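You operate a simulated robot arm through the tools that you are given. There is no shell and no other tool. Be economical: measure what you need, move in short steps, check, and stop when the job is done.

You run a simulated robot arm. Do the job below in one go: nothing can be reset, and whatever is moved stays where it is left.

TASK
Find the voltage of the unmarked board: raise the dial a mark at a time till its rows light.
Fine: board between the tester's stops, pins down before the supply goes on; end with the supply off and the dial on that mark.

The check looks at the end state, three seconds after you hand in, the way a careful person would. Anything else that was tipped, shoved, dropped, spilled or broken makes it a failure.

THE ROBOT
A 7-joint arm with a two-finger parallel gripper, fixed in place. Base frame: the origin is at the foot of the arm, x ahead of it, y to its left, z up; the work surface is at about z = 760. Readings come in mm, rad, newtons and seconds.
With the tool pointing down near the work surface it reaches from about 300 to 700 mm from the base axis. Its first joint turns from -1.152 to 1.152 rad. Payload 1.57 kg.
The TCP is the grasp point between the finger pads, 30 mm short of the fingertips. In the tool frame z runs along the fingers and y along their closing line. Largest opening 110 mm; finger width 24, thickness 12; the body of the gripper, 48 by 112 mm, starts 78 mm behind the TCP.
Orientation is told as [roll, pitch, yaw] about the base's x, y, z axes, in that order, counted from this pose: with the fingers straight down and closing along the base's y, the tool's x points along the base's -x, its y along +y and its z along -z.

THE INTERFACE
- The arm moves only by the tool nudge_tool. Its argument "moves" is a list of rows, each a list of 3 entries, a list of its own where there are three numbers: the shift along the tool's x, y, z in mm, then the turn, a rotation vector about the tool's x, y, z in rad, then the closure in counts, from 0 (fully open) to 255 (shut). In form: [[[dx, dy, dz], [ax, ay, az], fingers], ...]. A call has 1 to 12 rows; each row shifts and turns the commanded pose from where the row before left it, along the tool's axes as they then stand. Rows are played at 5 a second. More than 50 mm and 0.15 rad between two rows, or a gripper value outside its range, and nothing of the call is played. A pose out of reach is approached as far as the arm can. The call stops where the force on the tool passes 80 N (or 10 N more than at its start, if that is more) or the arm is blocked; 0.2 s more then pass. Each finger travels about 108 mm/s and halts on what it meets, pressing with about 38 N; the grip force reading is that of the motor and also rises with nothing between the fingers. The clock runs only during rows and for 0.2 s after the last one: add rows that do not move to give the fingers time. It gives the time, the measured TCP pose, the force on the tool (base axes), the opening and the grip force at its end, in the units of the frame above (readings bear some noise).
- Cameras (640 x 400 px; columns grow to the right, rows downward): "scene" is fixed at [169.2, -421.7, 1373]; the picture's right is [0.52, -0.85, 0.00], its down [-0.71, -0.43, -0.56] and it looks along [0.48, 0.29, -0.83] (base axes); focal length 222 px, centre (320, 200). "wrist" rides on the gripper at [70, 16, -141] in the tool frame; the picture's right is [-0.23, 0.97, 0.00], its down [-0.86, -0.20, -0.48] and it looks along [-0.47, -0.11, 0.88] (tool axes); focal length 222 px, centre (320, 200). There is no depth. A picture from a camera that has moved, and an enlarged one, comes with that camera's place and axes in the base frame and with its lens.
- get_image(camera): a new picture of that camera. No time passes.
- enlarge(camera, box): a new picture of the part [left, top, right, bottom] of that camera's present view, enlarged. No time passes.
- hand_in(): hands the job in; it is judged then, once.

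Work in short steps. Places have to be worked out from the pictures, the camera data and where the tool is seen: move nearer, look again, correct. Check each grasp and each placing, and mend what went wrong. You have 120 turns and 64 pictures in all, those below and enlarged ones among them. Open the gripper and draw the arm clear of the work before you hand the job in, unless the task says otherwise; then end with one line.

The tools are called after "Call:" as name(argument=value, ...) on one line, values as JSON. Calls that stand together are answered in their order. nudge_tool: Moves the arm, as the interface text tells. Its arguments: {"type":"object","properties":{"moves":{"type":"array"}},"required":["moves"]} The other tools are called the same way: get_image (camera) takes a picture; enlarge (camera, box) takes an enlarged picture of a part of a camera's view; hand_in () hands the job in.

At the start:

```text
t: 0.0
position: [304.6, -162.0, 1152.4]
ee_rot: [0.0, 0.001, 0.0]
ft_force: [0.0, -0.1, -0.3]
gripper_width: 110.0
finger_force: 0.1
```

scene: 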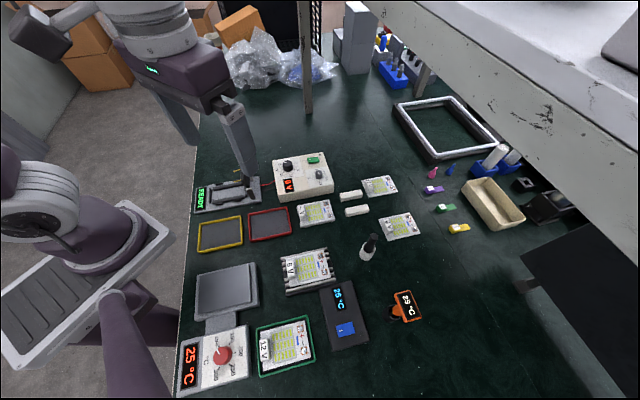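
wrist: 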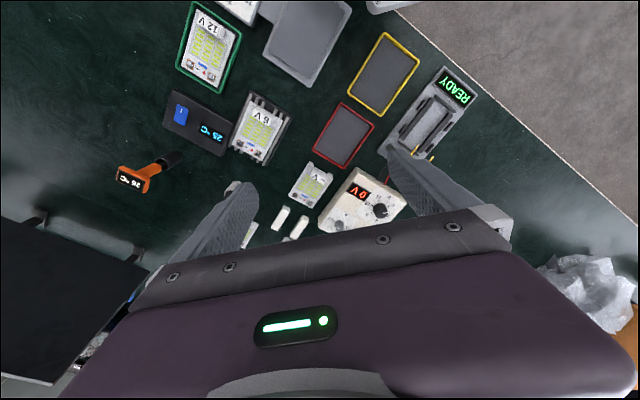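

The scene shows a tester (READY display), a supply with a dial (0 V), and several boards. I'll enlarge these areas to find the unmarked board.

Call:
enlarge(camera="scene", box=[180, 140, 340, 240])

Call:
enlarge(camera="scene", box=[280, 150, 440, 250])

Call:
enlarge(camera="scene", box=[170, 230, 440, 400])

```text
4.00 times, centred on (260, 190) of scene
camera zoom: at [169.2, -421.7, 1373.0], right [0.52, -0.85, 0.0], down [-0.71, -0.43, -0.56], along [0.48, 0.29, -0.83], focal length 888 px, centre (560, 240)
```

zoom: 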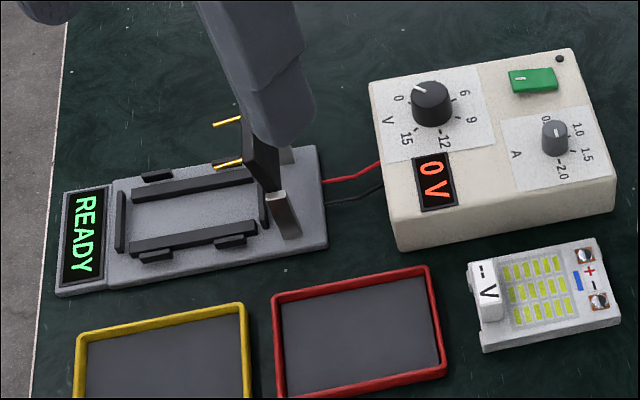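

```text
4.00 times, centred on (360, 200) of scene
camera zoom: at [169.2, -421.7, 1373.0], right [0.52, -0.85, 0.0], down [-0.71, -0.43, -0.56], along [0.48, 0.29, -0.83], focal length 888 px, centre (160, 200)
```

zoom: 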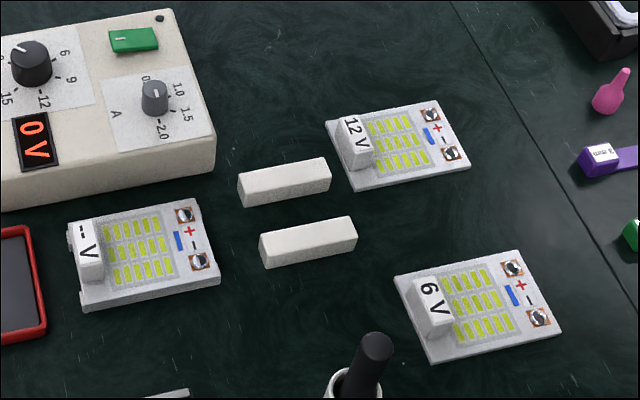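

```text
2.35 times, centred on (305, 315) of scene
camera zoom: at [169.2, -421.7, 1373.0], right [0.52, -0.85, 0.0], down [-0.71, -0.43, -0.56], along [0.48, 0.29, -0.83], focal length 522 px, centre (355, -71)
```

zoom: 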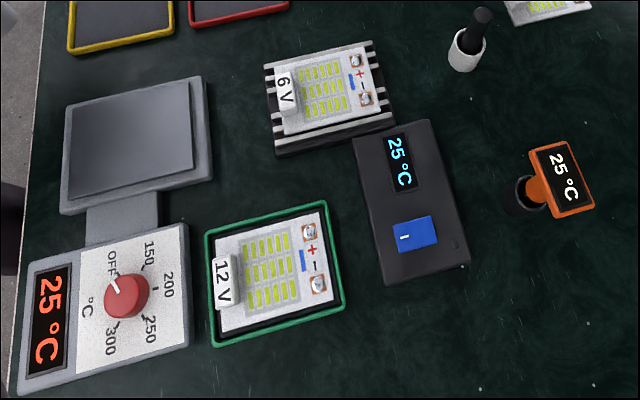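

The unmarked "-- V" board lies near (470,-225) at about -48° yaw. The tester is near (384,60) at about -45°. I'll move the wrist camera closer with a matching yaw.

Call:
nudge_tool(moves=[[[-20, 15, 38], [0, 0, 0], 0], [[-20, 15, 38], [0, 0, 0], 0], [[-20, 15, 38], [0, 0, 0], 0], [[-20, 15, 38], [0, 0, 0], 0], [[0, 0, 0], [0, 0, 0.131], 0], [[0, 0, 0], [0, 0, 0.131], 0], [[0, 0, 0], [0, 0, 0.131], 0], [[0, 0, 0], [0, 0, 0.131], 0], [[0, 0, 0], [0, 0, 0.131], 0], [[0, 0, 0], [0, 0, 0.131], 0]])

Call:
get_image(camera="wrist")

```text
t: 2.2
position: [384.3, -102.4, 1001.5]
ee_rot: [0.001, 0.001, -0.789]
ft_force: [-0.3, 0.4, 0.3]
gripper_width: 110.0
finger_force: 0.1
```

```text
58 pictures are left
camera wrist: at [346.5, -41.8, 1143.0], right [0.85, 0.53, 0.0], down [0.46, -0.75, 0.48], along [0.25, -0.41, -0.88], focal length 222 px, centre (320, 200)
```

wrist: 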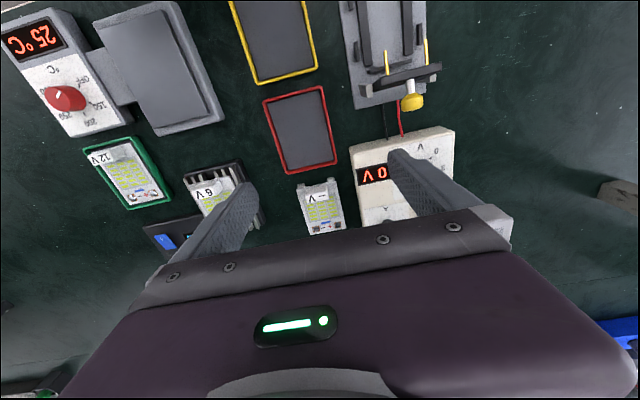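

I'll enlarge the tester and the board in this view.

Call:
enlarge(camera="wrist", box=[310, 0, 470, 100])

Call:
enlarge(camera="wrist", box=[270, 140, 430, 240])

```text
4.00 times, centred on (390, 50) of wrist
camera zoom: at [346.5, -41.8, 1143.0], right [0.85, 0.53, 0.0], down [0.46, -0.75, 0.48], along [0.25, -0.41, -0.88], focal length 888 px, centre (40, 800)
```

zoom: 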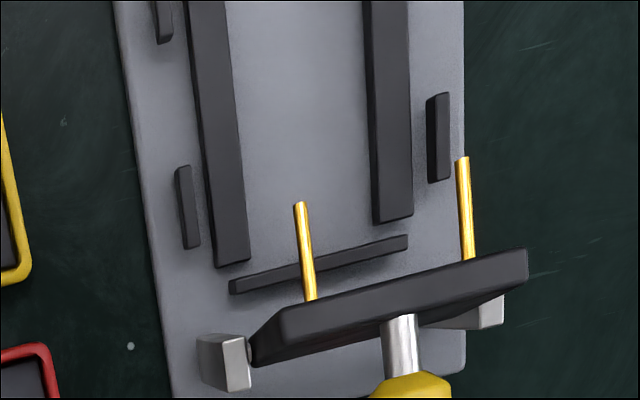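

```text
4.00 times, centred on (350, 190) of wrist
camera zoom: at [346.5, -41.8, 1143.0], right [0.85, 0.53, 0.0], down [0.46, -0.75, 0.48], along [0.25, -0.41, -0.88], focal length 888 px, centre (200, 240)
```

zoom: 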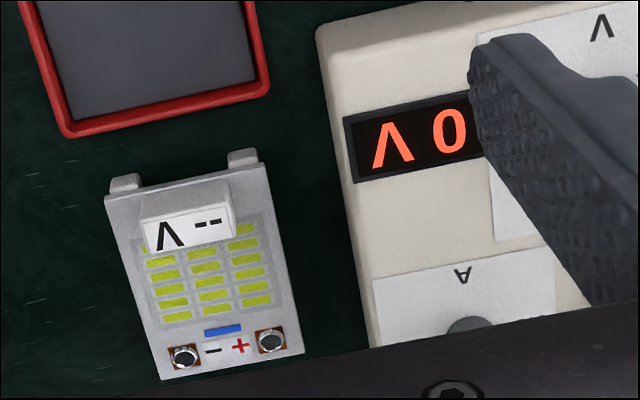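

I need a clearer view of the pin head and its lever, so I'll use the fixed camera now that the arm has moved.

Call:
enlarge(camera="scene", box=[180, 140, 340, 240])

```text
4.00 times, centred on (260, 190) of scene
camera zoom: at [169.2, -421.7, 1373.0], right [0.52, -0.85, 0.0], down [-0.71, -0.43, -0.56], along [0.48, 0.29, -0.83], focal length 888 px, centre (560, 240)
```

zoom: 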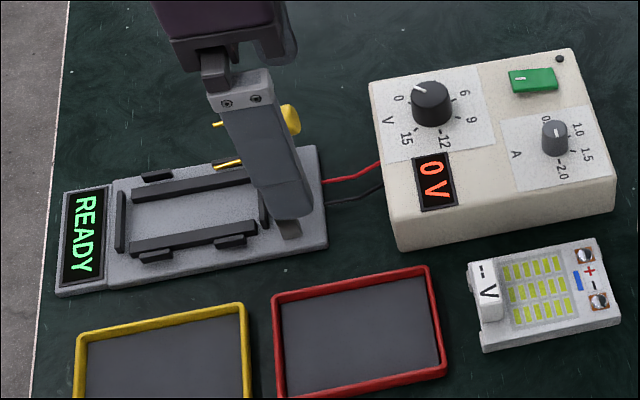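

I worked out the board centre at about (467,-231), roughly 110×75 mm, yaw about -45°. Next I'll centre the wrist camera on the tester.

Call:
nudge_tool(moves=[[[33.5, 19.5, 0], [0, 0, 0], 0], [[33.5, 19.5, 0], [0, 0, 0], 0], [[33.5, 19.5, 0], [0, 0, 0], 0], [[33.5, 19.5, 0], [0, 0, 0], 0]])

Call:
get_image(camera="wrist")

Call:
enlarge(camera="scene", box=[190, 160, 270, 210])

```text
t: 3.2
position: [345.5, 47.2, 1001.8]
ee_rot: [0.0, -0.001, -0.787]
ft_force: [-0.4, 0.3, -0.9]
gripper_width: 109.9
finger_force: 0.0
```

```text
54 pictures are left
camera wrist: at [306.9, 107.6, 1142.2], right [0.85, 0.53, 0.0], down [0.46, -0.75, 0.48], along [0.25, -0.41, -0.88], focal length 222 px, centre (320, 200)
```

wrist: 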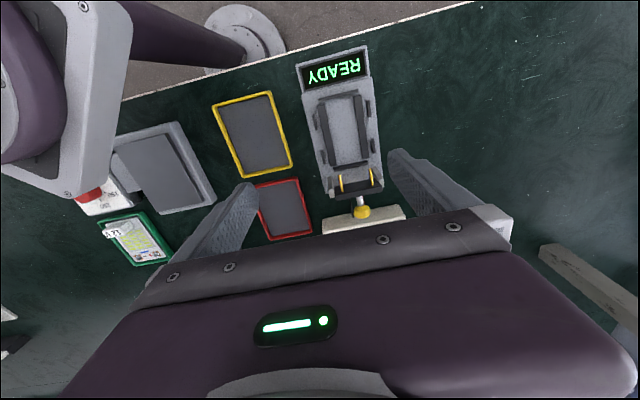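

```text
8.00 times, centred on (230, 185) of scene
camera zoom: at [169.2, -421.8, 1373.0], right [0.52, -0.85, 0.0], down [-0.71, -0.43, -0.56], along [0.48, 0.29, -0.83], focal length 1775 px, centre (1040, 320)
```

zoom: 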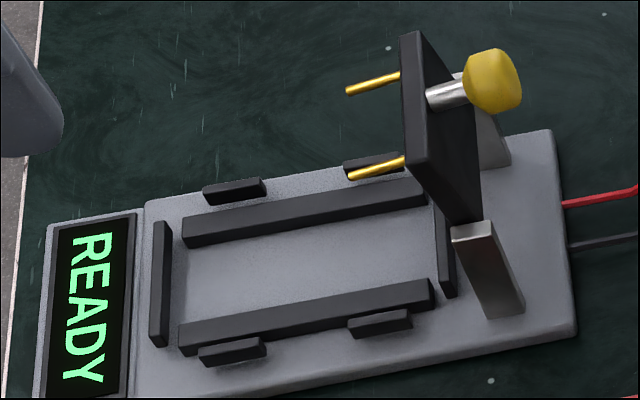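

The pin plate stands upright and hinges toward READY, with the knob on its back. I'll enlarge the wrist view to measure the tester.

Call:
enlarge(camera="wrist", box=[240, 40, 480, 240])

```text
2.00 times, centred on (360, 140) of wrist
camera zoom: at [306.9, 107.6, 1142.2], right [0.85, 0.53, 0.0], down [0.46, -0.75, 0.48], along [0.25, -0.41, -0.88], focal length 444 px, centre (240, 320)
```

zoom: 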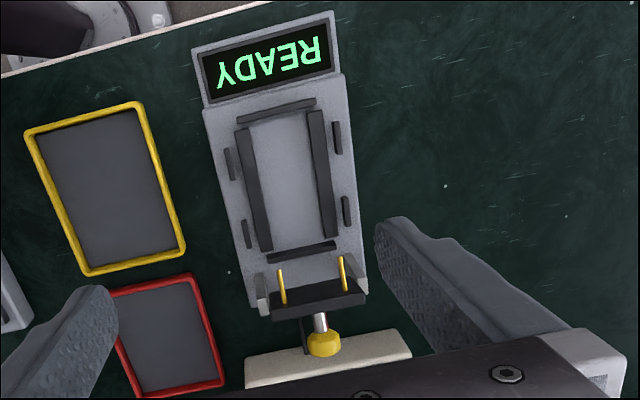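

I'll take tighter enlargements so I can triangulate heights for the tester and the board.

Call:
enlarge(camera="wrist", box=[310, 80, 406, 140])

Call:
enlarge(camera="wrist", box=[310, 140, 406, 200])

Call:
enlarge(camera="scene", box=[284, 190, 348, 230])

```text
6.67 times, centred on (358, 110) of wrist
camera zoom: at [306.9, 107.6, 1142.2], right [0.85, 0.53, 0.0], down [0.46, -0.75, 0.48], along [0.25, -0.41, -0.88], focal length 1481 px, centre (67, 800)
```

zoom: 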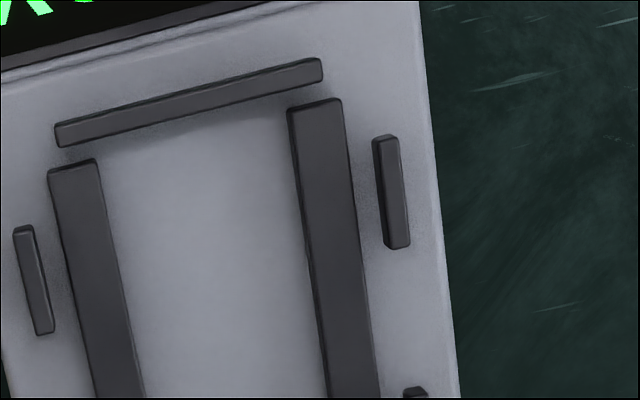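

```text
6.67 times, centred on (358, 170) of wrist
camera zoom: at [306.9, 107.6, 1142.2], right [0.85, 0.53, 0.0], down [0.46, -0.75, 0.48], along [0.25, -0.41, -0.88], focal length 1481 px, centre (67, 400)
```

zoom: 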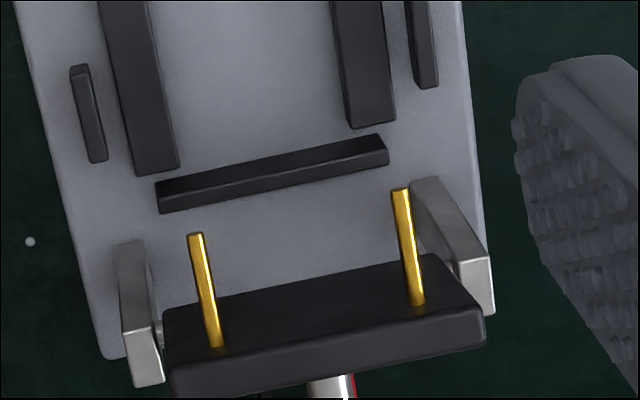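

```text
10.00 times, centred on (316, 210) of scene
camera zoom: at [169.2, -421.8, 1373.0], right [0.52, -0.85, 0.0], down [-0.71, -0.43, -0.56], along [0.48, 0.29, -0.83], focal length 2219 px, centre (360, 100)
```

zoom: 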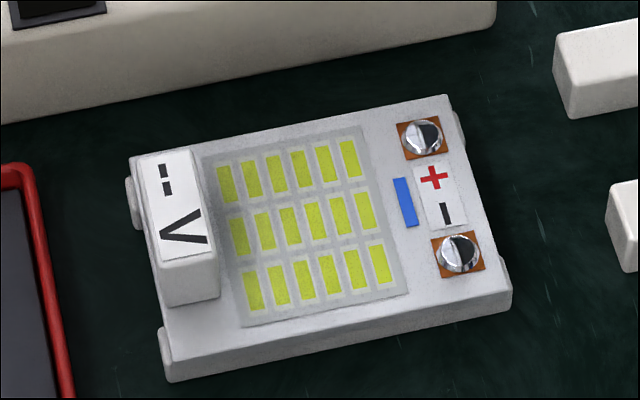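

The results are:
- Tester centre about (382,61.5), yaw about -45.2°. Side gap about 80, end gap about 112.
- Board centre about (466,-226.5), top z about 777, yaw about -46°.

I'll go above the board with the opening reduced to about 90 mm.

Call:
nudge_tool(moves=[[[-40, -15.4, 0], [0, 0, 0], 46], [[-40, -15.4, 0], [0, 0, 0], 46], [[-40, -15.4, 0], [0, 0, 0], 46], [[-40, -15.4, 0], [0, 0, 0], 46], [[-40, -15.4, 0], [0, 0, 0], 46], [[-40, -15.4, 0], [0, 0, 0], 46], [[-39, -15.4, 0], [0, 0, 0], 46], [[0, 0, 45], [0, 0, 0.013], 46], [[0, 0, 45], [0, 0, 0], 46], [[0, 0, 42], [0, 0, 0], 46]])

Call:
get_image(camera="wrist")

```text
t: 5.4
position: [466.1, -226.9, 870.9]
ee_rot: [-0.001, -0.001, -0.799]
ft_force: [0.1, -0.2, 0.4]
gripper_width: 90.1
finger_force: 0.0
```

```text
48 pictures are left
camera wrist: at [427.9, -166.3, 1012.2], right [0.86, 0.52, 0.0], down [0.45, -0.75, 0.48], along [0.25, -0.41, -0.88], focal length 222 px, centre (320, 200)
```

wrist: 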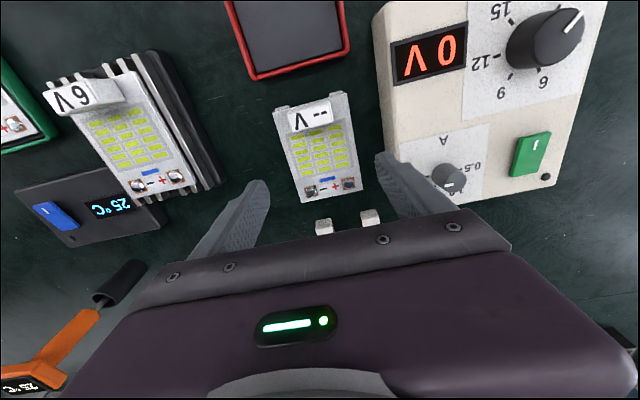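

The yaw agrees. I'll enlarge once to pin down the board centre before descending.

Call:
enlarge(camera="wrist", box=[240, 80, 400, 220])

```text
2.86 times, centred on (320, 150) of wrist
camera zoom: at [427.9, -166.3, 1012.2], right [0.86, 0.52, 0.0], down [0.45, -0.75, 0.48], along [0.25, -0.41, -0.88], focal length 635 px, centre (320, 343)
```

zoom: 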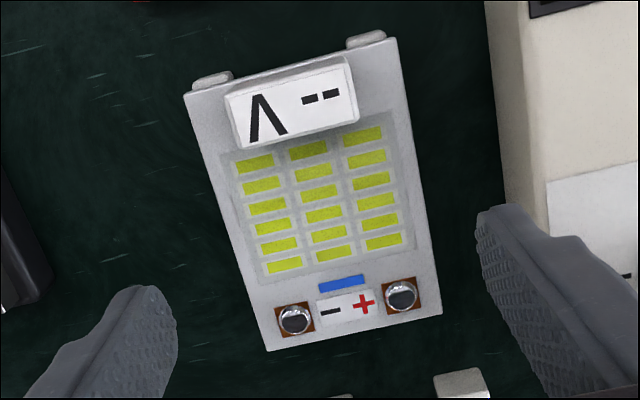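

The board centre computes to (467,-227) and the TCP is at (466,-227), so they agree. I'll descend and close.

Call:
nudge_tool(moves=[[[-0.5, 0.5, 30], [0, 0, -0.005], 46], [[0, 0, 28], [0, 0, 0], 46], [[0, 0, 19], [0, 0, 0], 46], [[0, 0, 0], [0, 0, 0], 46], [[0, 0, 0], [0, 0, 0], 110], [[0, 0, 0], [0, 0, 0], 110], [[0, 0, 0], [0, 0, 0], 110]])

```text
t: 7.0
position: [466.5, -227.8, 795.3]
ee_rot: [-0.001, -0.001, -0.796]
ft_force: [-0.1, 0.0, -0.1]
gripper_width: 74.1
finger_force: 38.3
```

I have a 74 mm grip on the board. The pin tips triangulate to z≈845, overhanging the bed end. So I'll lift, travel to a spot 27 mm short of the bed centre on the READY side, then lower and slide in under the pins.

Call:
nudge_tool(moves=[[[0, 0, -39], [0, 0, 0], 110], [[0, 0, -39], [0, 0, 0], 110], [[0, 0, -39], [0, 0, 0], 110], [[0, 0, -39], [0, 0, 0], 110], [[36.6, 17.7, 0], [0, 0, 0], 110], [[36.6, 17.7, 0], [0, 0, 0], 110], [[36.6, 17.7, 0], [0, 0, 0], 110], [[36.6, 17.7, 0], [0, 0, 0], 110], [[36.6, 17.7, 0], [0, 0, 0], 110], [[36.6, 17.7, 0], [0, 0, 0], 110], [[36.6, 17.7, 0], [0, 0, 0], 110], [[36.6, 17.7, 0], [0, 0, 0], 110]])

Call:
get_image(camera="wrist")

```text
t: 9.6
position: [361.6, 84.7, 946.4]
ee_rot: [-0.001, 0.0, -0.794]
ft_force: [0.5, 0.1, -0.9]
gripper_width: 74.1
finger_force: 37.1
```

```text
46 pictures are left
camera wrist: at [323.8, 144.0, 1087.9], right [0.85, 0.52, 0.0], down [0.46, -0.75, 0.48], along [0.25, -0.41, -0.88], focal length 222 px, centre (320, 200)
```

wrist: 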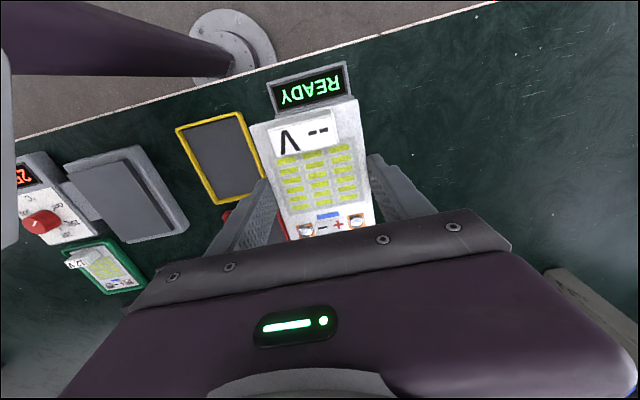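

The board is held level. I'll descend in two steps to about z 860 and check settling.

Call:
nudge_tool(moves=[[[0, 0, 30], [0, 0, -0.006], 110], [[0, 0, 30], [0, 0, 0], 110], [[0, 0, 30], [0, 0, 0], 110], [[0, 0, 0], [0, 0, 0], 110], [[0, 0, 0], [0, 0, 0], 110]])

Call:
enlarge(camera="scene", box=[180, 130, 276, 210])

```text
t: 10.8
position: [362.5, 83.2, 858.5]
ee_rot: [0.001, 0.0, -0.787]
ft_force: [-0.4, -0.1, -0.3]
gripper_width: 74.1
finger_force: 37.9
```

```text
5.00 times, centred on (228, 170) of scene
camera zoom: at [169.2, -421.7, 1373.0], right [0.52, -0.85, 0.0], down [-0.71, -0.43, -0.56], along [0.48, 0.29, -0.83], focal length 1110 px, centre (780, 350)
```

zoom: 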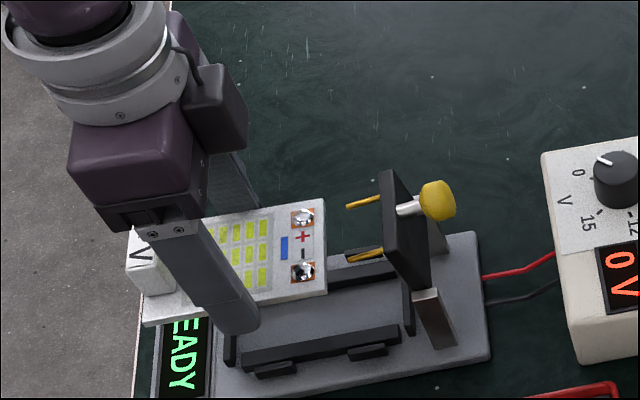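

There's clearance ahead of the pins. I'll lower to about z 821, then slide 29 mm toward the pins with a small lateral correction.

Call:
nudge_tool(moves=[[[0, -2, 19], [0, 0, 0], 110], [[0, 0, 18], [0, 0, 0], 110], [[0, 0, 0], [0, 0, 0], 110], [[-15, 0, 0], [0, 0, 0], 110], [[-14, 0, 0], [0, 0, 0], 110], [[0, 0, 0], [0, 0, 0], 110], [[0, 0, 0], [0, 0, 0], 110]])

Call:
enlarge(camera="scene", box=[190, 150, 286, 210])

Call:
enlarge(camera="wrist", box=[240, 20, 440, 220])

```text
t: 12.4
position: [380.2, 60.3, 821.4]
ee_rot: [0.002, 0.0, -0.788]
ft_force: [-0.5, 0.0, -1.2]
gripper_width: 74.1
finger_force: 37.8
```

```text
6.67 times, centred on (238, 180) of scene
camera zoom: at [169.2, -421.7, 1373.0], right [0.52, -0.85, 0.0], down [-0.71, -0.43, -0.56], along [0.48, 0.29, -0.83], focal length 1479 px, centre (867, 333)
```

zoom: 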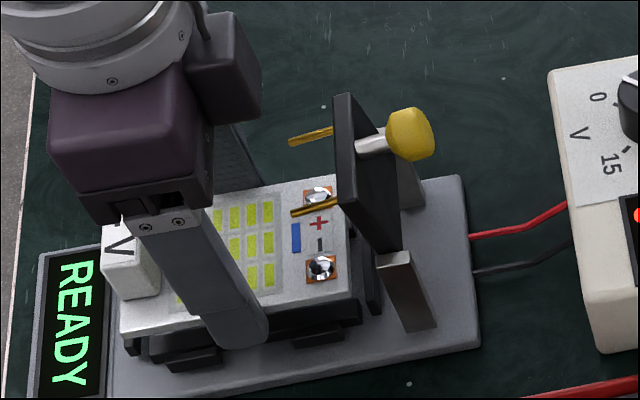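

```text
2.00 times, centred on (340, 120) of wrist
camera zoom: at [342.6, 120.8, 963.0], right [0.85, 0.53, 0.0], down [0.46, -0.75, 0.48], along [0.25, -0.41, -0.88], focal length 444 px, centre (280, 360)
```

zoom: 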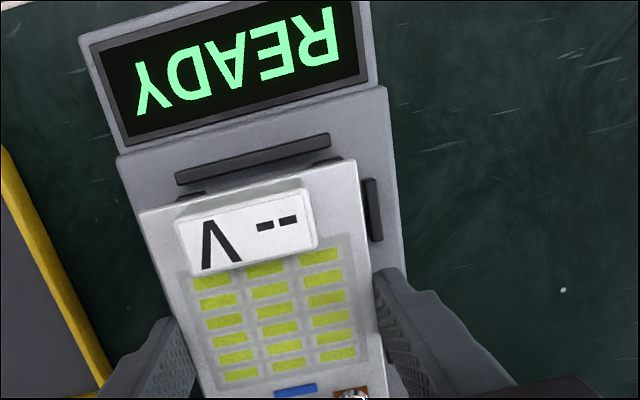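

The board is about centred, but the clearance at the ends is small. I'll enlarge the tag end, where the feet and end bar are visible together, and the pad end too.

Call:
enlarge(camera="wrist", box=[300, 80, 428, 160])

Call:
enlarge(camera="scene", box=[204, 175, 260, 210])

```text
5.00 times, centred on (364, 120) of wrist
camera zoom: at [342.6, 120.8, 963.0], right [0.85, 0.53, 0.0], down [0.46, -0.75, 0.48], along [0.25, -0.41, -0.88], focal length 1111 px, centre (100, 600)
```

zoom: 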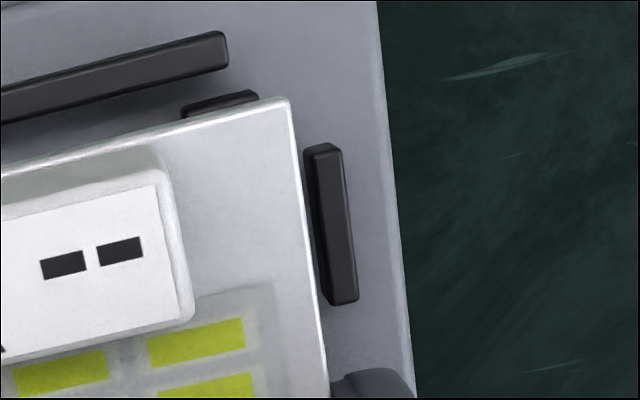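

```text
11.43 times, centred on (232, 192) of scene
camera zoom: at [169.2, -421.7, 1373.0], right [0.52, -0.85, 0.0], down [-0.71, -0.43, -0.56], along [0.48, 0.29, -0.83], focal length 2536 px, centre (1326, 286)
```

zoom: 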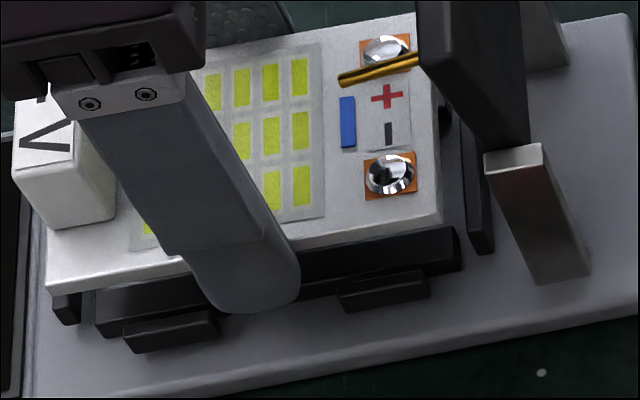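

The dark bits under the board are the tester's own rails. The white "feet" were separate spacers left on the table, so the board is only about 7 mm thick. By my estimate it sits about 2 mm too far toward -W, so I'll correct that and lower to just above the rails.

Call:
nudge_tool(moves=[[[0, 2.2, 0], [0, 0, 0], 110], [[0, 0, 8], [0, 0, 0], 110], [[0, 0, 6], [0, 0, 0], 110], [[0, 0, 3], [0, 0, 0], 110], [[0, 0, 0], [0, 0, 0], 110]])

Call:
enlarge(camera="scene", box=[204, 175, 260, 210])

Call:
enlarge(camera="wrist", box=[260, 80, 420, 180])

```text
t: 13.6
position: [381.6, 62.8, 804.7]
ee_rot: [0.0, 0.0, -0.786]
ft_force: [0.2, -0.9, -0.6]
gripper_width: 73.9
finger_force: 38.2
```

```text
11.43 times, centred on (232, 192) of scene
camera zoom: at [169.2, -421.7, 1373.0], right [0.52, -0.85, 0.0], down [-0.71, -0.43, -0.56], along [0.48, 0.29, -0.83], focal length 2536 px, centre (1326, 286)
```

zoom: 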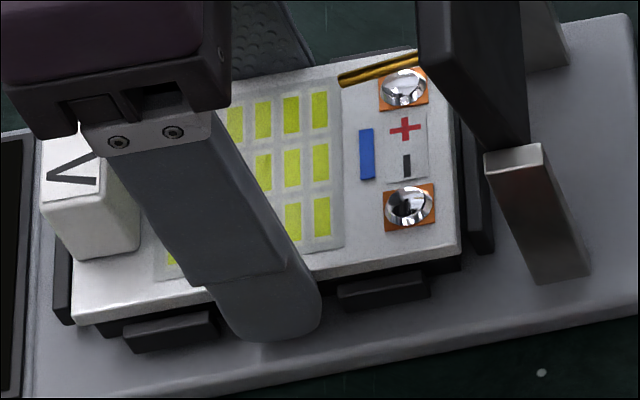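

```text
4.00 times, centred on (340, 130) of wrist
camera zoom: at [343.8, 121.8, 945.9], right [0.85, 0.53, 0.0], down [0.46, -0.75, 0.48], along [0.25, -0.41, -0.88], focal length 888 px, centre (240, 480)
```

zoom: 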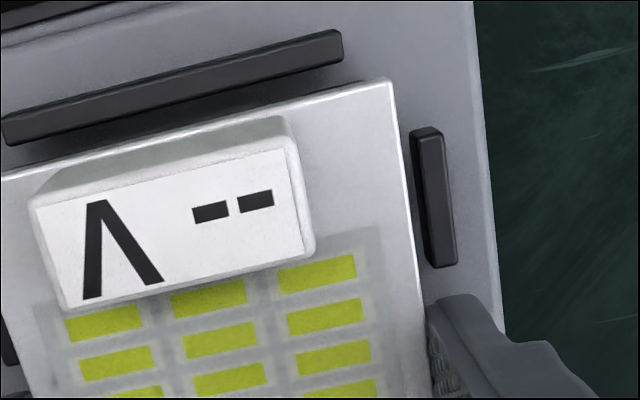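

The board is lined up between the nubs and the end bars. I'll lower gently until it touches.

Call:
nudge_tool(moves=[[[0, 0, 2], [0, 0, 0], 110], [[0, 0, 2], [0, 0, 0], 110], [[0, 0, 1], [0, 0, 0], 110], [[0, 0, 0], [0, 0, 0], 110]])

```text
t: 14.6
position: [382.2, 61.4, 801.0]
ee_rot: [0.002, -0.001, -0.787]
ft_force: [0.7, -2.3, 48.2]
gripper_width: 74.0
finger_force: 38.3
```

Contact at z 801 with 48 N. I'll check seating before releasing.

Call:
nudge_tool(moves=[[[0, 0, -1], [0, 0, 0], 110], [[0, 0, 0], [0, 0, 0], 110]])

Call:
enlarge(camera="scene", box=[204, 175, 260, 210])

Call:
enlarge(camera="wrist", box=[230, 70, 422, 190])

```text
t: 15.2
position: [381.7, 61.1, 799.6]
ee_rot: [0.0, -0.001, -0.788]
ft_force: [2.7, -4.7, 14.8]
gripper_width: 74.0
finger_force: 38.5
```

```text
11.43 times, centred on (232, 192) of scene
camera zoom: at [169.1, -421.9, 1372.9], right [0.52, -0.85, 0.0], down [-0.71, -0.43, -0.56], along [0.48, 0.29, -0.83], focal length 2536 px, centre (1326, 286)
```

zoom: 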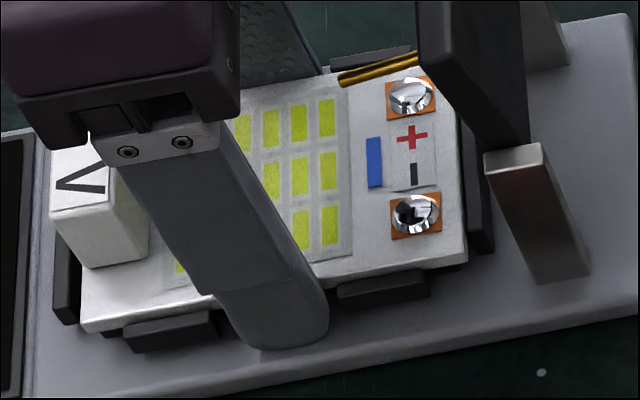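

```text
3.33 times, centred on (326, 130) of wrist
camera zoom: at [344.3, 121.6, 941.3], right [0.85, 0.53, 0.0], down [0.46, -0.75, 0.48], along [0.25, -0.41, -0.88], focal length 740 px, centre (300, 433)
```

zoom: 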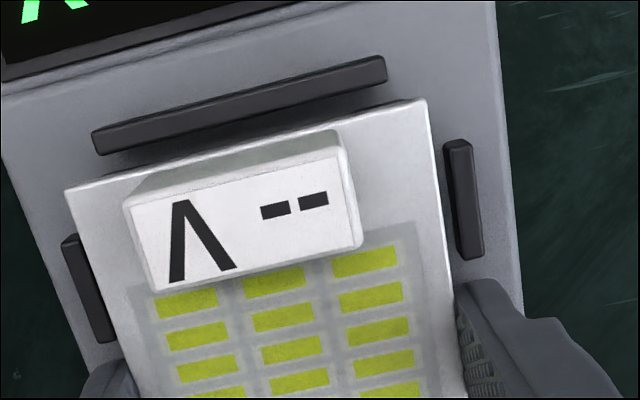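

The board sits between all the stops. I'll release to about 85 mm and rise straight up.

Call:
nudge_tool(moves=[[[0, 0, 0], [0, 0, 0], 58], [[0, 0, 0], [0, 0, 0], 58], [[0, 0, -10], [0, 0, 0], 58], [[0, 0, -30], [0, 0, 0], 58], [[0, 0, -40], [0, 0, 0], 58], [[0, 0, -40], [0, 0, 0], 58], [[30, 0, -30], [0, 0, 0], 58], [[30, 0, 0], [0, 0, 0], 58]])

Call:
get_image(camera="wrist")

Call:
enlarge(camera="scene", box=[190, 140, 350, 240])

```text
t: 17.0
position: [340.8, 103.2, 950.1]
ee_rot: [0.001, 0.0, -0.787]
ft_force: [-0.2, -0.1, -0.7]
gripper_width: 84.9
finger_force: 0.0
```

```text
36 pictures are left
camera wrist: at [302.7, 163.3, 1091.8], right [0.85, 0.53, 0.0], down [0.46, -0.75, 0.48], along [0.25, -0.41, -0.88], focal length 222 px, centre (320, 200)
```

wrist: 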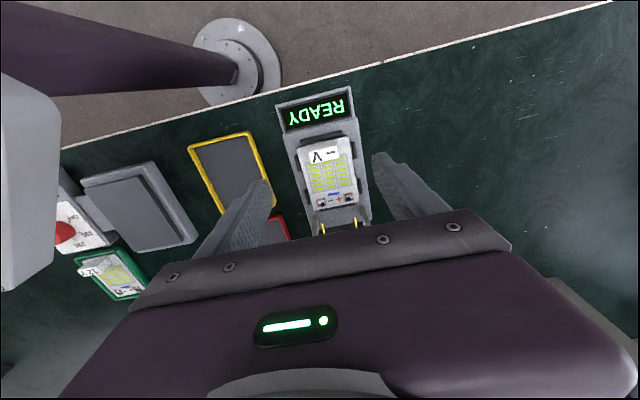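

```text
4.00 times, centred on (270, 190) of scene
camera zoom: at [169.2, -421.8, 1373.0], right [0.52, -0.85, 0.0], down [-0.71, -0.43, -0.56], along [0.48, 0.29, -0.83], focal length 888 px, centre (520, 240)
```

zoom: 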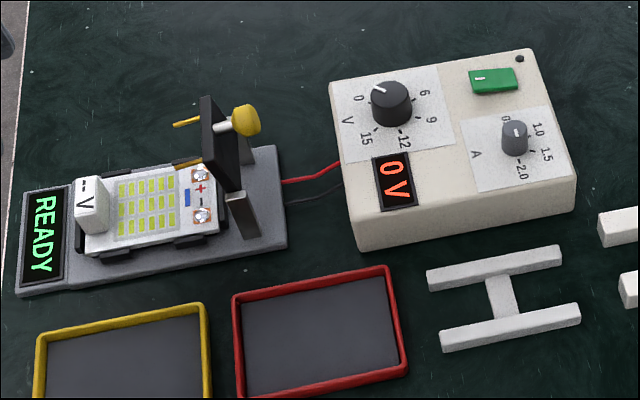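

The board is seated, and the H-shaped stand is undisturbed. By triangulation the knob is at about (449.5,-7, z 862) and the hinge at L≈78, z≈815. I'll grip the knob lightly and carry it over its arc, so first I hover above it.

Call:
nudge_tool(moves=[[[-38.7, -0.2, 0], [0, 0, 0], 120], [[-38.7, -0.2, 0], [0, 0, 0], 139], [[-38.7, -0.2, 0], [0, 0, 0], 139], [[-38.7, -0.2, 0], [0, 0, 0], 139], [[0, 0, 10], [0, 0, 0], 139], [[0, 0, 0], [0, 0, 0], 139]])

Call:
get_image(camera="wrist")

Call:
enlarge(camera="scene", box=[210, 130, 290, 200])

```text
t: 18.4
position: [449.7, -6.6, 939.9]
ee_rot: [0.0, 0.0, -0.787]
ft_force: [0.0, 0.1, -0.2]
gripper_width: 50.2
finger_force: 0.1
```

```text
34 pictures are left
camera wrist: at [410.7, 53.9, 1081.8], right [0.85, 0.53, 0.0], down [0.46, -0.75, 0.48], along [0.25, -0.41, -0.88], focal length 222 px, centre (320, 200)
```

wrist: 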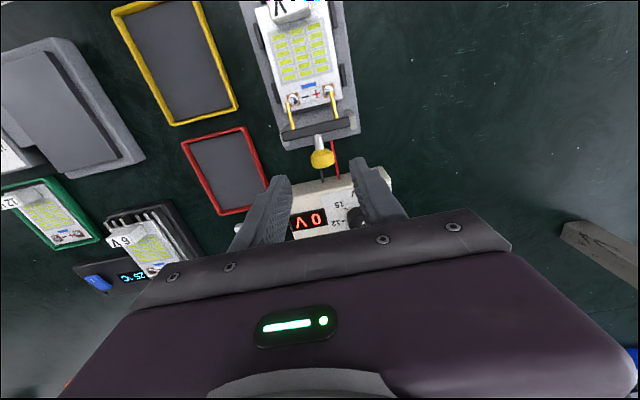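

```text
5.71 times, centred on (250, 165) of scene
camera zoom: at [169.2, -421.8, 1373.0], right [0.52, -0.85, 0.0], down [-0.71, -0.43, -0.56], along [0.48, 0.29, -0.83], focal length 1268 px, centre (720, 400)
```

zoom: 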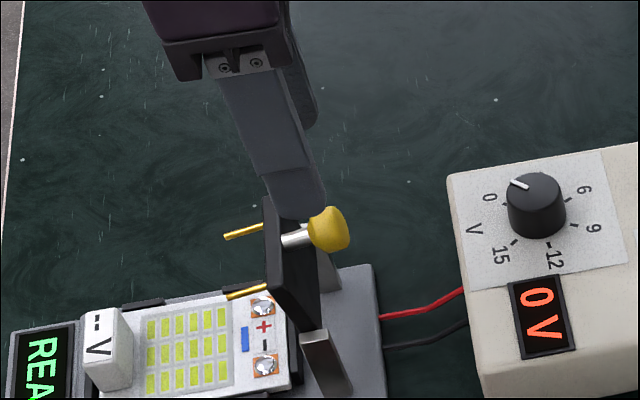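

Refined knob position is (450,-7,860), and the TCP is right above it. I'll descend so the fingertips reach about 11 mm below its centre, then close.

Call:
nudge_tool(moves=[[[0, 0, 30], [0, 0, 0], 139], [[0, 0, 20], [0, 0, 0], 139], [[0, 0, 11], [0, 0, 0], 139], [[0, 0, 0], [0, 0, 0], 225], [[0, 0, 0], [0, 0, 0], 225], [[0, 0, 0], [0, 0, 0], 225]])

Call:
enlarge(camera="scene", box=[210, 130, 290, 200])

```text
t: 19.8
position: [451.4, -5.4, 879.1]
ee_rot: [0.001, 0.0, -0.786]
ft_force: [10.1, 10.9, -9.7]
gripper_width: 23.2
finger_force: 35.5
```

```text
5.71 times, centred on (250, 165) of scene
camera zoom: at [169.6, -421.5, 1373.0], right [0.52, -0.85, 0.0], down [-0.71, -0.43, -0.56], along [0.48, 0.29, -0.83], focal length 1268 px, centre (720, 400)
```

zoom: 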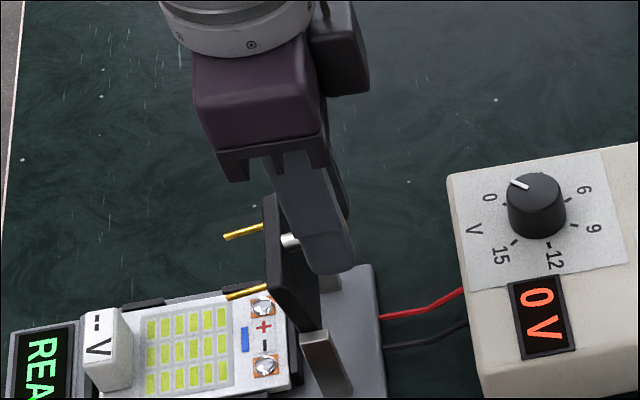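

The knob is held. I'll follow the first part of the arc with a small lateral relief and watch the forces.

Call:
nudge_tool(moves=[[[0, 1.7, 0], [0, 0, 0], 225], [[4.2, 0, -1.3], [0, 0, 0], 225], [[4.2, 0, -1], [0, 0, 0], 225], [[4.2, 0, -0.6], [0, 0, 0], 225], [[4.2, 0, -0.3], [0, 0, 0], 225]])

Call:
enlarge(camera="scene", box=[210, 130, 290, 200])

```text
t: 21.0
position: [439.1, 6.1, 883.4]
ee_rot: [0.001, -0.002, -0.786]
ft_force: [14.3, -13.2, 11.4]
gripper_width: 23.4
finger_force: 35.7
```

```text
5.71 times, centred on (250, 165) of scene
camera zoom: at [169.4, -422.1, 1372.8], right [0.52, -0.85, 0.0], down [-0.71, -0.43, -0.56], along [0.48, 0.29, -0.83], focal length 1268 px, centre (720, 400)
```

zoom: 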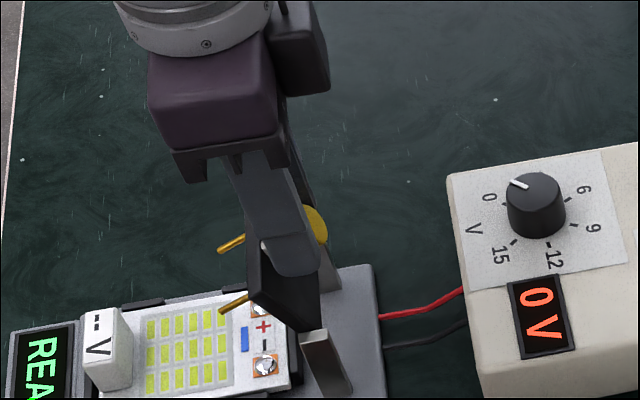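

The plate is swinging, with about 20 N resistance. I'll continue along the arc, slightly higher to keep the fingertips off the plate.

Call:
nudge_tool(moves=[[[0, 0, -3], [0, 0, 0], 225], [[4.3, 0, 0], [0, 0, 0], 225], [[4.3, 0, 0.5], [0, 0, 0], 225], [[4.2, 0, 1], [0, 0, 0], 225], [[4.1, 0, 1.2], [0, 0, 0], 225], [[0, 0, 0], [0, 0, 0], 225]])

Call:
enlarge(camera="scene", box=[210, 130, 290, 200])

```text
t: 22.4
position: [426.9, 18.4, 884.7]
ee_rot: [0.003, -0.002, -0.787]
ft_force: [11.8, -7.6, 20.6]
gripper_width: 23.1
finger_force: 34.9
```

```text
5.71 times, centred on (250, 165) of scene
camera zoom: at [169.2, -421.9, 1372.9], right [0.52, -0.85, 0.0], down [-0.71, -0.43, -0.56], along [0.48, 0.29, -0.83], focal length 1268 px, centre (720, 400)
```

zoom: 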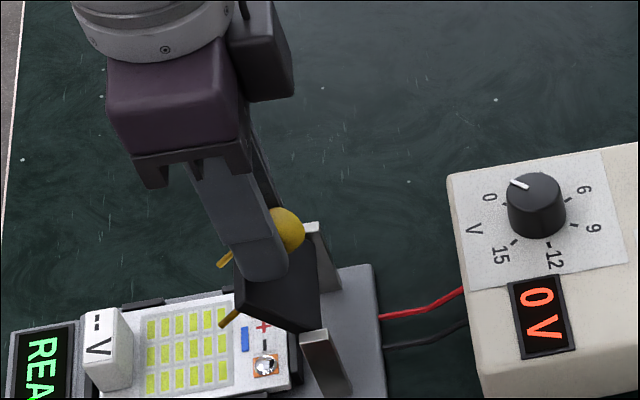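

It's still turning, with the knob trailing slightly. I'll continue with more downward motion.

Call:
nudge_tool(moves=[[[3.5, 0, 1.5], [0, 0, 0], 225], [[3.5, 0, 2], [0, 0, 0], 225], [[3.5, 0, 2.2], [0, 0, 0], 225], [[3.3, 0, 2.5], [0, 0, 0], 225], [[0, 0, 0], [0, 0, 0], 225]])

Call:
enlarge(camera="scene", box=[210, 130, 290, 200])

```text
t: 23.6
position: [416.5, 28.2, 874.9]
ee_rot: [-0.003, 0.003, -0.787]
ft_force: [6.2, 12.7, 4.8]
gripper_width: 24.8
finger_force: 6.7
```

```text
5.71 times, centred on (250, 165) of scene
camera zoom: at [169.3, -421.4, 1373.0], right [0.52, -0.85, 0.0], down [-0.71, -0.43, -0.56], along [0.48, 0.29, -0.83], focal length 1268 px, centre (720, 400)
```

zoom: 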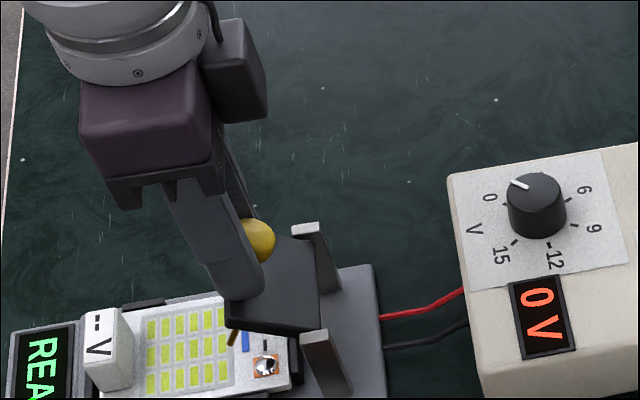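

The plate is mostly over now. I'll carry on through the last part, mainly downward.

Call:
nudge_tool(moves=[[[2.8, 0, 2.8], [0, 0, 0], 225], [[2.5, 0, 3], [0, 0, 0], 225], [[2, 0, 3], [0, 0, 0], 225], [[0, 0, 0], [0, 0, 0], 225]])

Call:
enlarge(camera="scene", box=[190, 130, 290, 210])

```text
t: 24.6
position: [411.7, 34.4, 864.7]
ee_rot: [0.0, 0.001, -0.787]
ft_force: [10.6, 6.8, 1.8]
gripper_width: 23.5
finger_force: 28.8
```

```text
5.00 times, centred on (240, 170) of scene
camera zoom: at [169.4, -421.6, 1373.0], right [0.52, -0.85, 0.0], down [-0.71, -0.43, -0.56], along [0.48, 0.29, -0.83], focal length 1110 px, centre (720, 350)
```

zoom: 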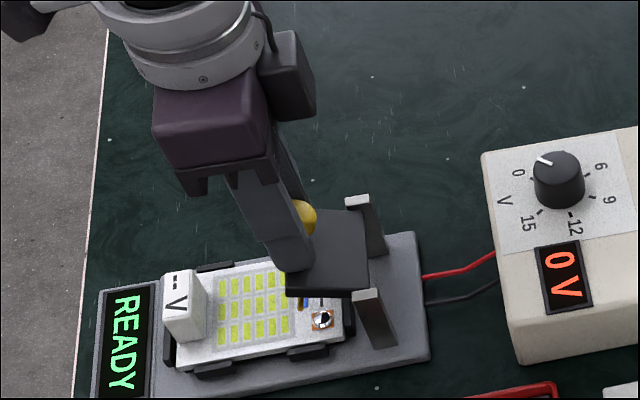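

Almost flat now. I'll press down a bit further and check for contact.

Call:
nudge_tool(moves=[[[1, 0, 3], [0, 0, 0], 225], [[1, 0, 3], [0, 0, 0], 225], [[0, 0, 3], [0, 0, 0], 225], [[0, 0, 0], [0, 0, 0], 225]])

Call:
enlarge(camera="scene", box=[190, 140, 270, 210])

```text
t: 25.6
position: [408.9, 36.7, 855.4]
ee_rot: [-0.002, 0.005, -0.787]
ft_force: [-7.7, 16.1, 23.6]
gripper_width: 23.2
finger_force: 35.2
```

```text
5.71 times, centred on (230, 175) of scene
camera zoom: at [168.8, -421.4, 1373.1], right [0.52, -0.85, 0.0], down [-0.71, -0.43, -0.56], along [0.48, 0.29, -0.83], focal length 1268 px, centre (834, 343)
```

zoom: 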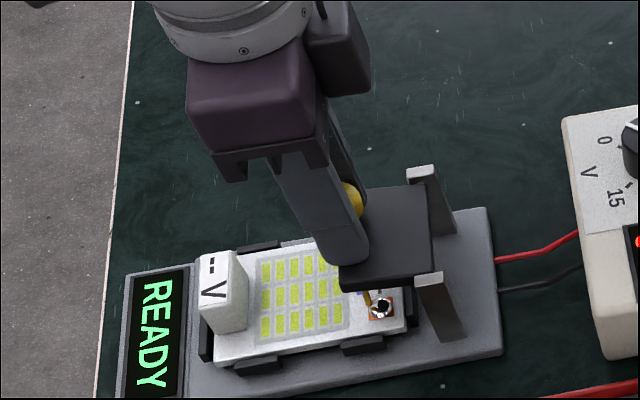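

The pins look about at the pads. I'll release, lift clear and look.

Call:
nudge_tool(moves=[[[0, 0, 0], [0, 0, 0], 175], [[0, 0, 0], [0, 0, 0], 175], [[0, 0, -20], [0, 0, 0], 175], [[0, 0, -30], [0, 0, 0], 175], [[40, 0, -20], [0, 0, 0], 175]])

Call:
enlarge(camera="scene", box=[190, 150, 270, 210])

Call:
get_image(camera="wrist")

```text
t: 26.8
position: [380.9, 64.0, 927.5]
ee_rot: [-0.001, 0.001, -0.787]
ft_force: [-0.6, 0.3, 0.6]
gripper_width: 34.7
finger_force: 0.0
```

```text
6.67 times, centred on (230, 180) of scene
camera zoom: at [169.2, -421.8, 1373.0], right [0.52, -0.85, 0.0], down [-0.71, -0.43, -0.56], along [0.48, 0.29, -0.83], focal length 1479 px, centre (920, 333)
```

zoom: 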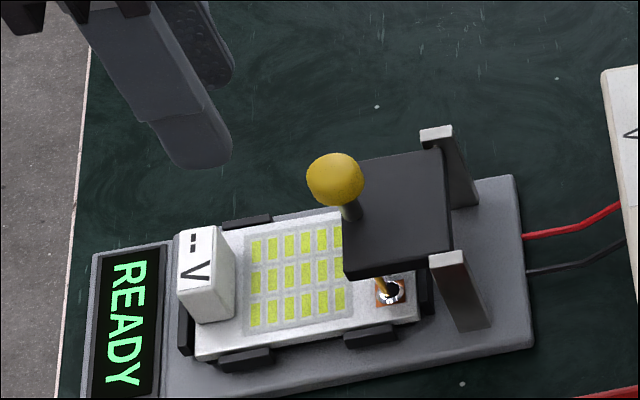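

```text
25 pictures are left
camera wrist: at [342.9, 124.1, 1067.8], right [0.85, 0.53, 0.0], down [0.46, -0.75, 0.48], along [0.25, -0.41, -0.88], focal length 222 px, centre (320, 200)
```

wrist: 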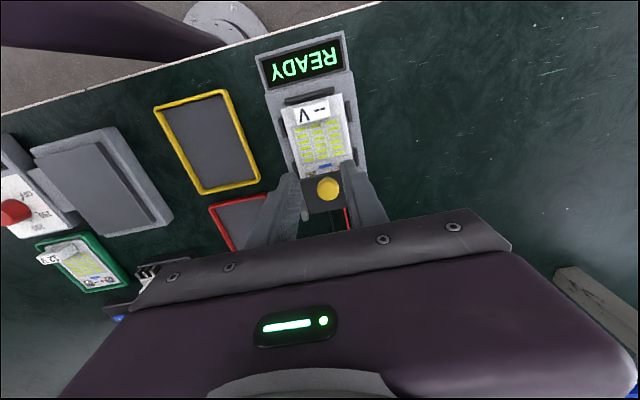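

The plate stays down, with the knob at about (406.5,37.4,845). To be sure the pins are fully down, I'll press on the knob with closed fingers until I feel a moderate force.

Call:
nudge_tool(moves=[[[-36.9, -0.7, 0], [0, 0, 0], 255], [[0, 0, 15], [0, 0, 0], 255], [[0, 0, 15], [0, 0, 0], 255], [[0, 0, 5], [0, 0, 0], 255], [[0, 0, 3], [0, 0, 0], 255], [[0, 0, 2], [0, 0, 0], 255], [[0, 0, 0], [0, 0, 0], 255]])

```text
t: 28.4
position: [408.2, 37.6, 885.0]
ee_rot: [0.0, -0.001, -0.788]
ft_force: [0.6, 0.5, -1.0]
gripper_width: 0.0
finger_force: 21.5
```

Not in contact yet. I'll lower in 1–2 mm steps.

Call:
nudge_tool(moves=[[[0, 0, 2], [0, 0, 0], 255], [[0, 0, 1.5], [0, 0, 0], 255], [[0, 0, 0], [0, 0, 0], 255]])

```text
t: 29.2
position: [407.9, 37.6, 883.2]
ee_rot: [0.001, 0.002, -0.786]
ft_force: [-8.5, 6.3, 53.8]
gripper_width: 0.0
finger_force: 21.0
```

Stiff contact at 54 N, so the pins are hard down. I'll lift off and look at the tester and the supply.

Call:
nudge_tool(moves=[[[0, 0, -20], [0, 0, 0], 255], [[0, 0, -40], [0, 0, 0], 255], [[0, 0, -40], [0, 0, 0], 255], [[0, 0, 0], [0, 0, 0], 255]])

Call:
enlarge(camera="scene", box=[190, 140, 350, 240])

```text
t: 30.2
position: [408.2, 37.9, 983.7]
ee_rot: [0.001, 0.0, -0.787]
ft_force: [0.4, -0.7, -0.9]
gripper_width: 0.0
finger_force: 20.9
```

```text
4.00 times, centred on (270, 190) of scene
camera zoom: at [169.2, -421.7, 1373.0], right [0.52, -0.85, 0.0], down [-0.71, -0.43, -0.56], along [0.48, 0.29, -0.83], focal length 888 px, centre (520, 240)
```

zoom: 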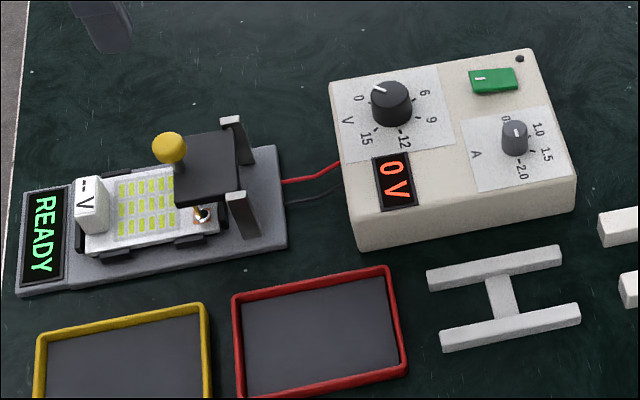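

Next is the supply, with the dial near (552,-67) and the switch near (623,-122). I'll move the wrist camera to look at its top panel.

Call:
nudge_tool(moves=[[[-43, 12.8, 8], [0, 0, 0], 255], [[-43, 12.8, 8], [0, 0, 0], 255], [[-43, 12.8, 8], [0, 0, 0], 255], [[0, 0, 0], [0, 0, 0], 255]])

Call:
enlarge(camera="wrist", box=[200, 60, 440, 220])

Call:
enlarge(camera="scene", box=[264, 145, 344, 205])

```text
t: 31.2
position: [526.7, -27.7, 960.2]
ee_rot: [-0.001, 0.001, -0.788]
ft_force: [-1.3, 0.3, 0.7]
gripper_width: 0.0
finger_force: 20.9
```

```text
2.50 times, centred on (320, 140) of wrist
camera zoom: at [487.5, 31.8, 1100.8], right [0.85, 0.53, 0.0], down [0.46, -0.75, 0.48], along [0.25, -0.41, -0.88], focal length 555 px, centre (320, 350)
```

zoom: 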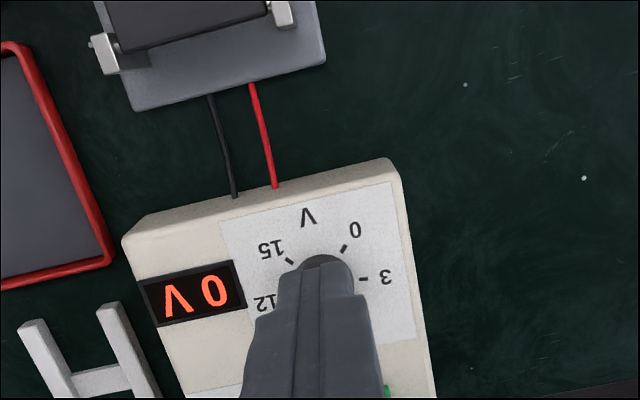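

```text
6.67 times, centred on (304, 175) of scene
camera zoom: at [169.2, -421.8, 1373.0], right [0.52, -0.85, 0.0], down [-0.71, -0.43, -0.56], along [0.48, 0.29, -0.83], focal length 1479 px, centre (427, 367)
```

zoom: 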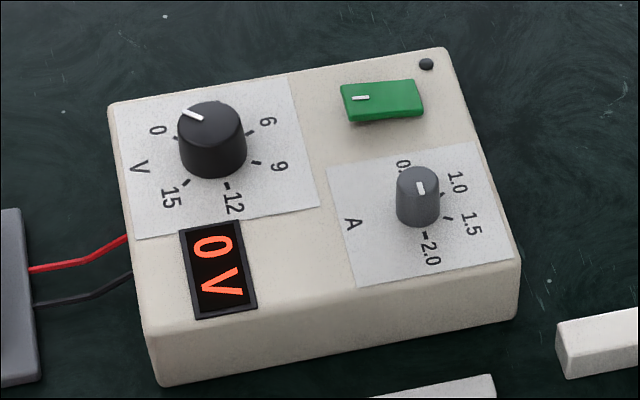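

The current-limit dial is at 0.5 and the voltage dial at 0, with marks about 54° apart and clockwise raising. I'll move so the wrist camera is right above the supply for accurate positions.

Call:
nudge_tool(moves=[[[-36.3, -7.9, 0], [0, 0, 0], 150], [[-36.3, -7.9, 0], [0, 0, 0], 150], [[-36.3, -7.9, 0], [0, 0, 0], 150], [[-36.3, -7.9, 0], [0, 0, 0], 150], [[0, 0, 0], [0, 0, 0], 150]])

Call:
enlarge(camera="wrist", box=[220, 0, 460, 150])

```text
t: 32.4
position: [603.9, -153.5, 960.2]
ee_rot: [-0.002, 0.0, -0.786]
ft_force: [-1.2, -0.2, 0.2]
gripper_width: 45.3
finger_force: 0.2
```

```text
2.67 times, centred on (340, 75) of wrist
camera zoom: at [566.9, -93.5, 1099.9], right [0.85, 0.53, 0.0], down [0.46, -0.75, 0.48], along [0.25, -0.41, -0.88], focal length 592 px, centre (267, 533)
```

zoom: 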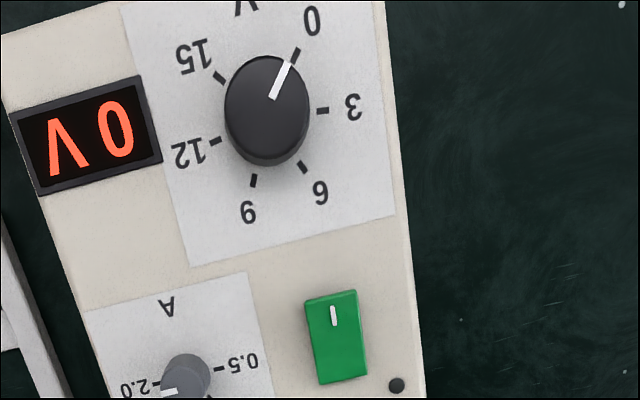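

The dial centre is about (549,-64), top z about 829. The switch centre is about (619,-122). I'll zoom in on the rocker to see which end is raised.

Call:
enlarge(camera="scene", box=[300, 148, 324, 166])

```text
16.00 times, centred on (312, 157) of scene
camera zoom: at [169.2, -421.8, 1373.0], right [0.52, -0.85, 0.0], down [-0.71, -0.43, -0.56], along [0.48, 0.29, -0.83], focal length 3550 px, centre (448, 888)
```

zoom: 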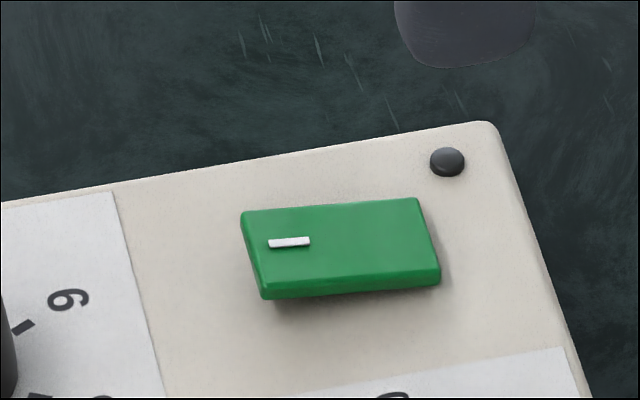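

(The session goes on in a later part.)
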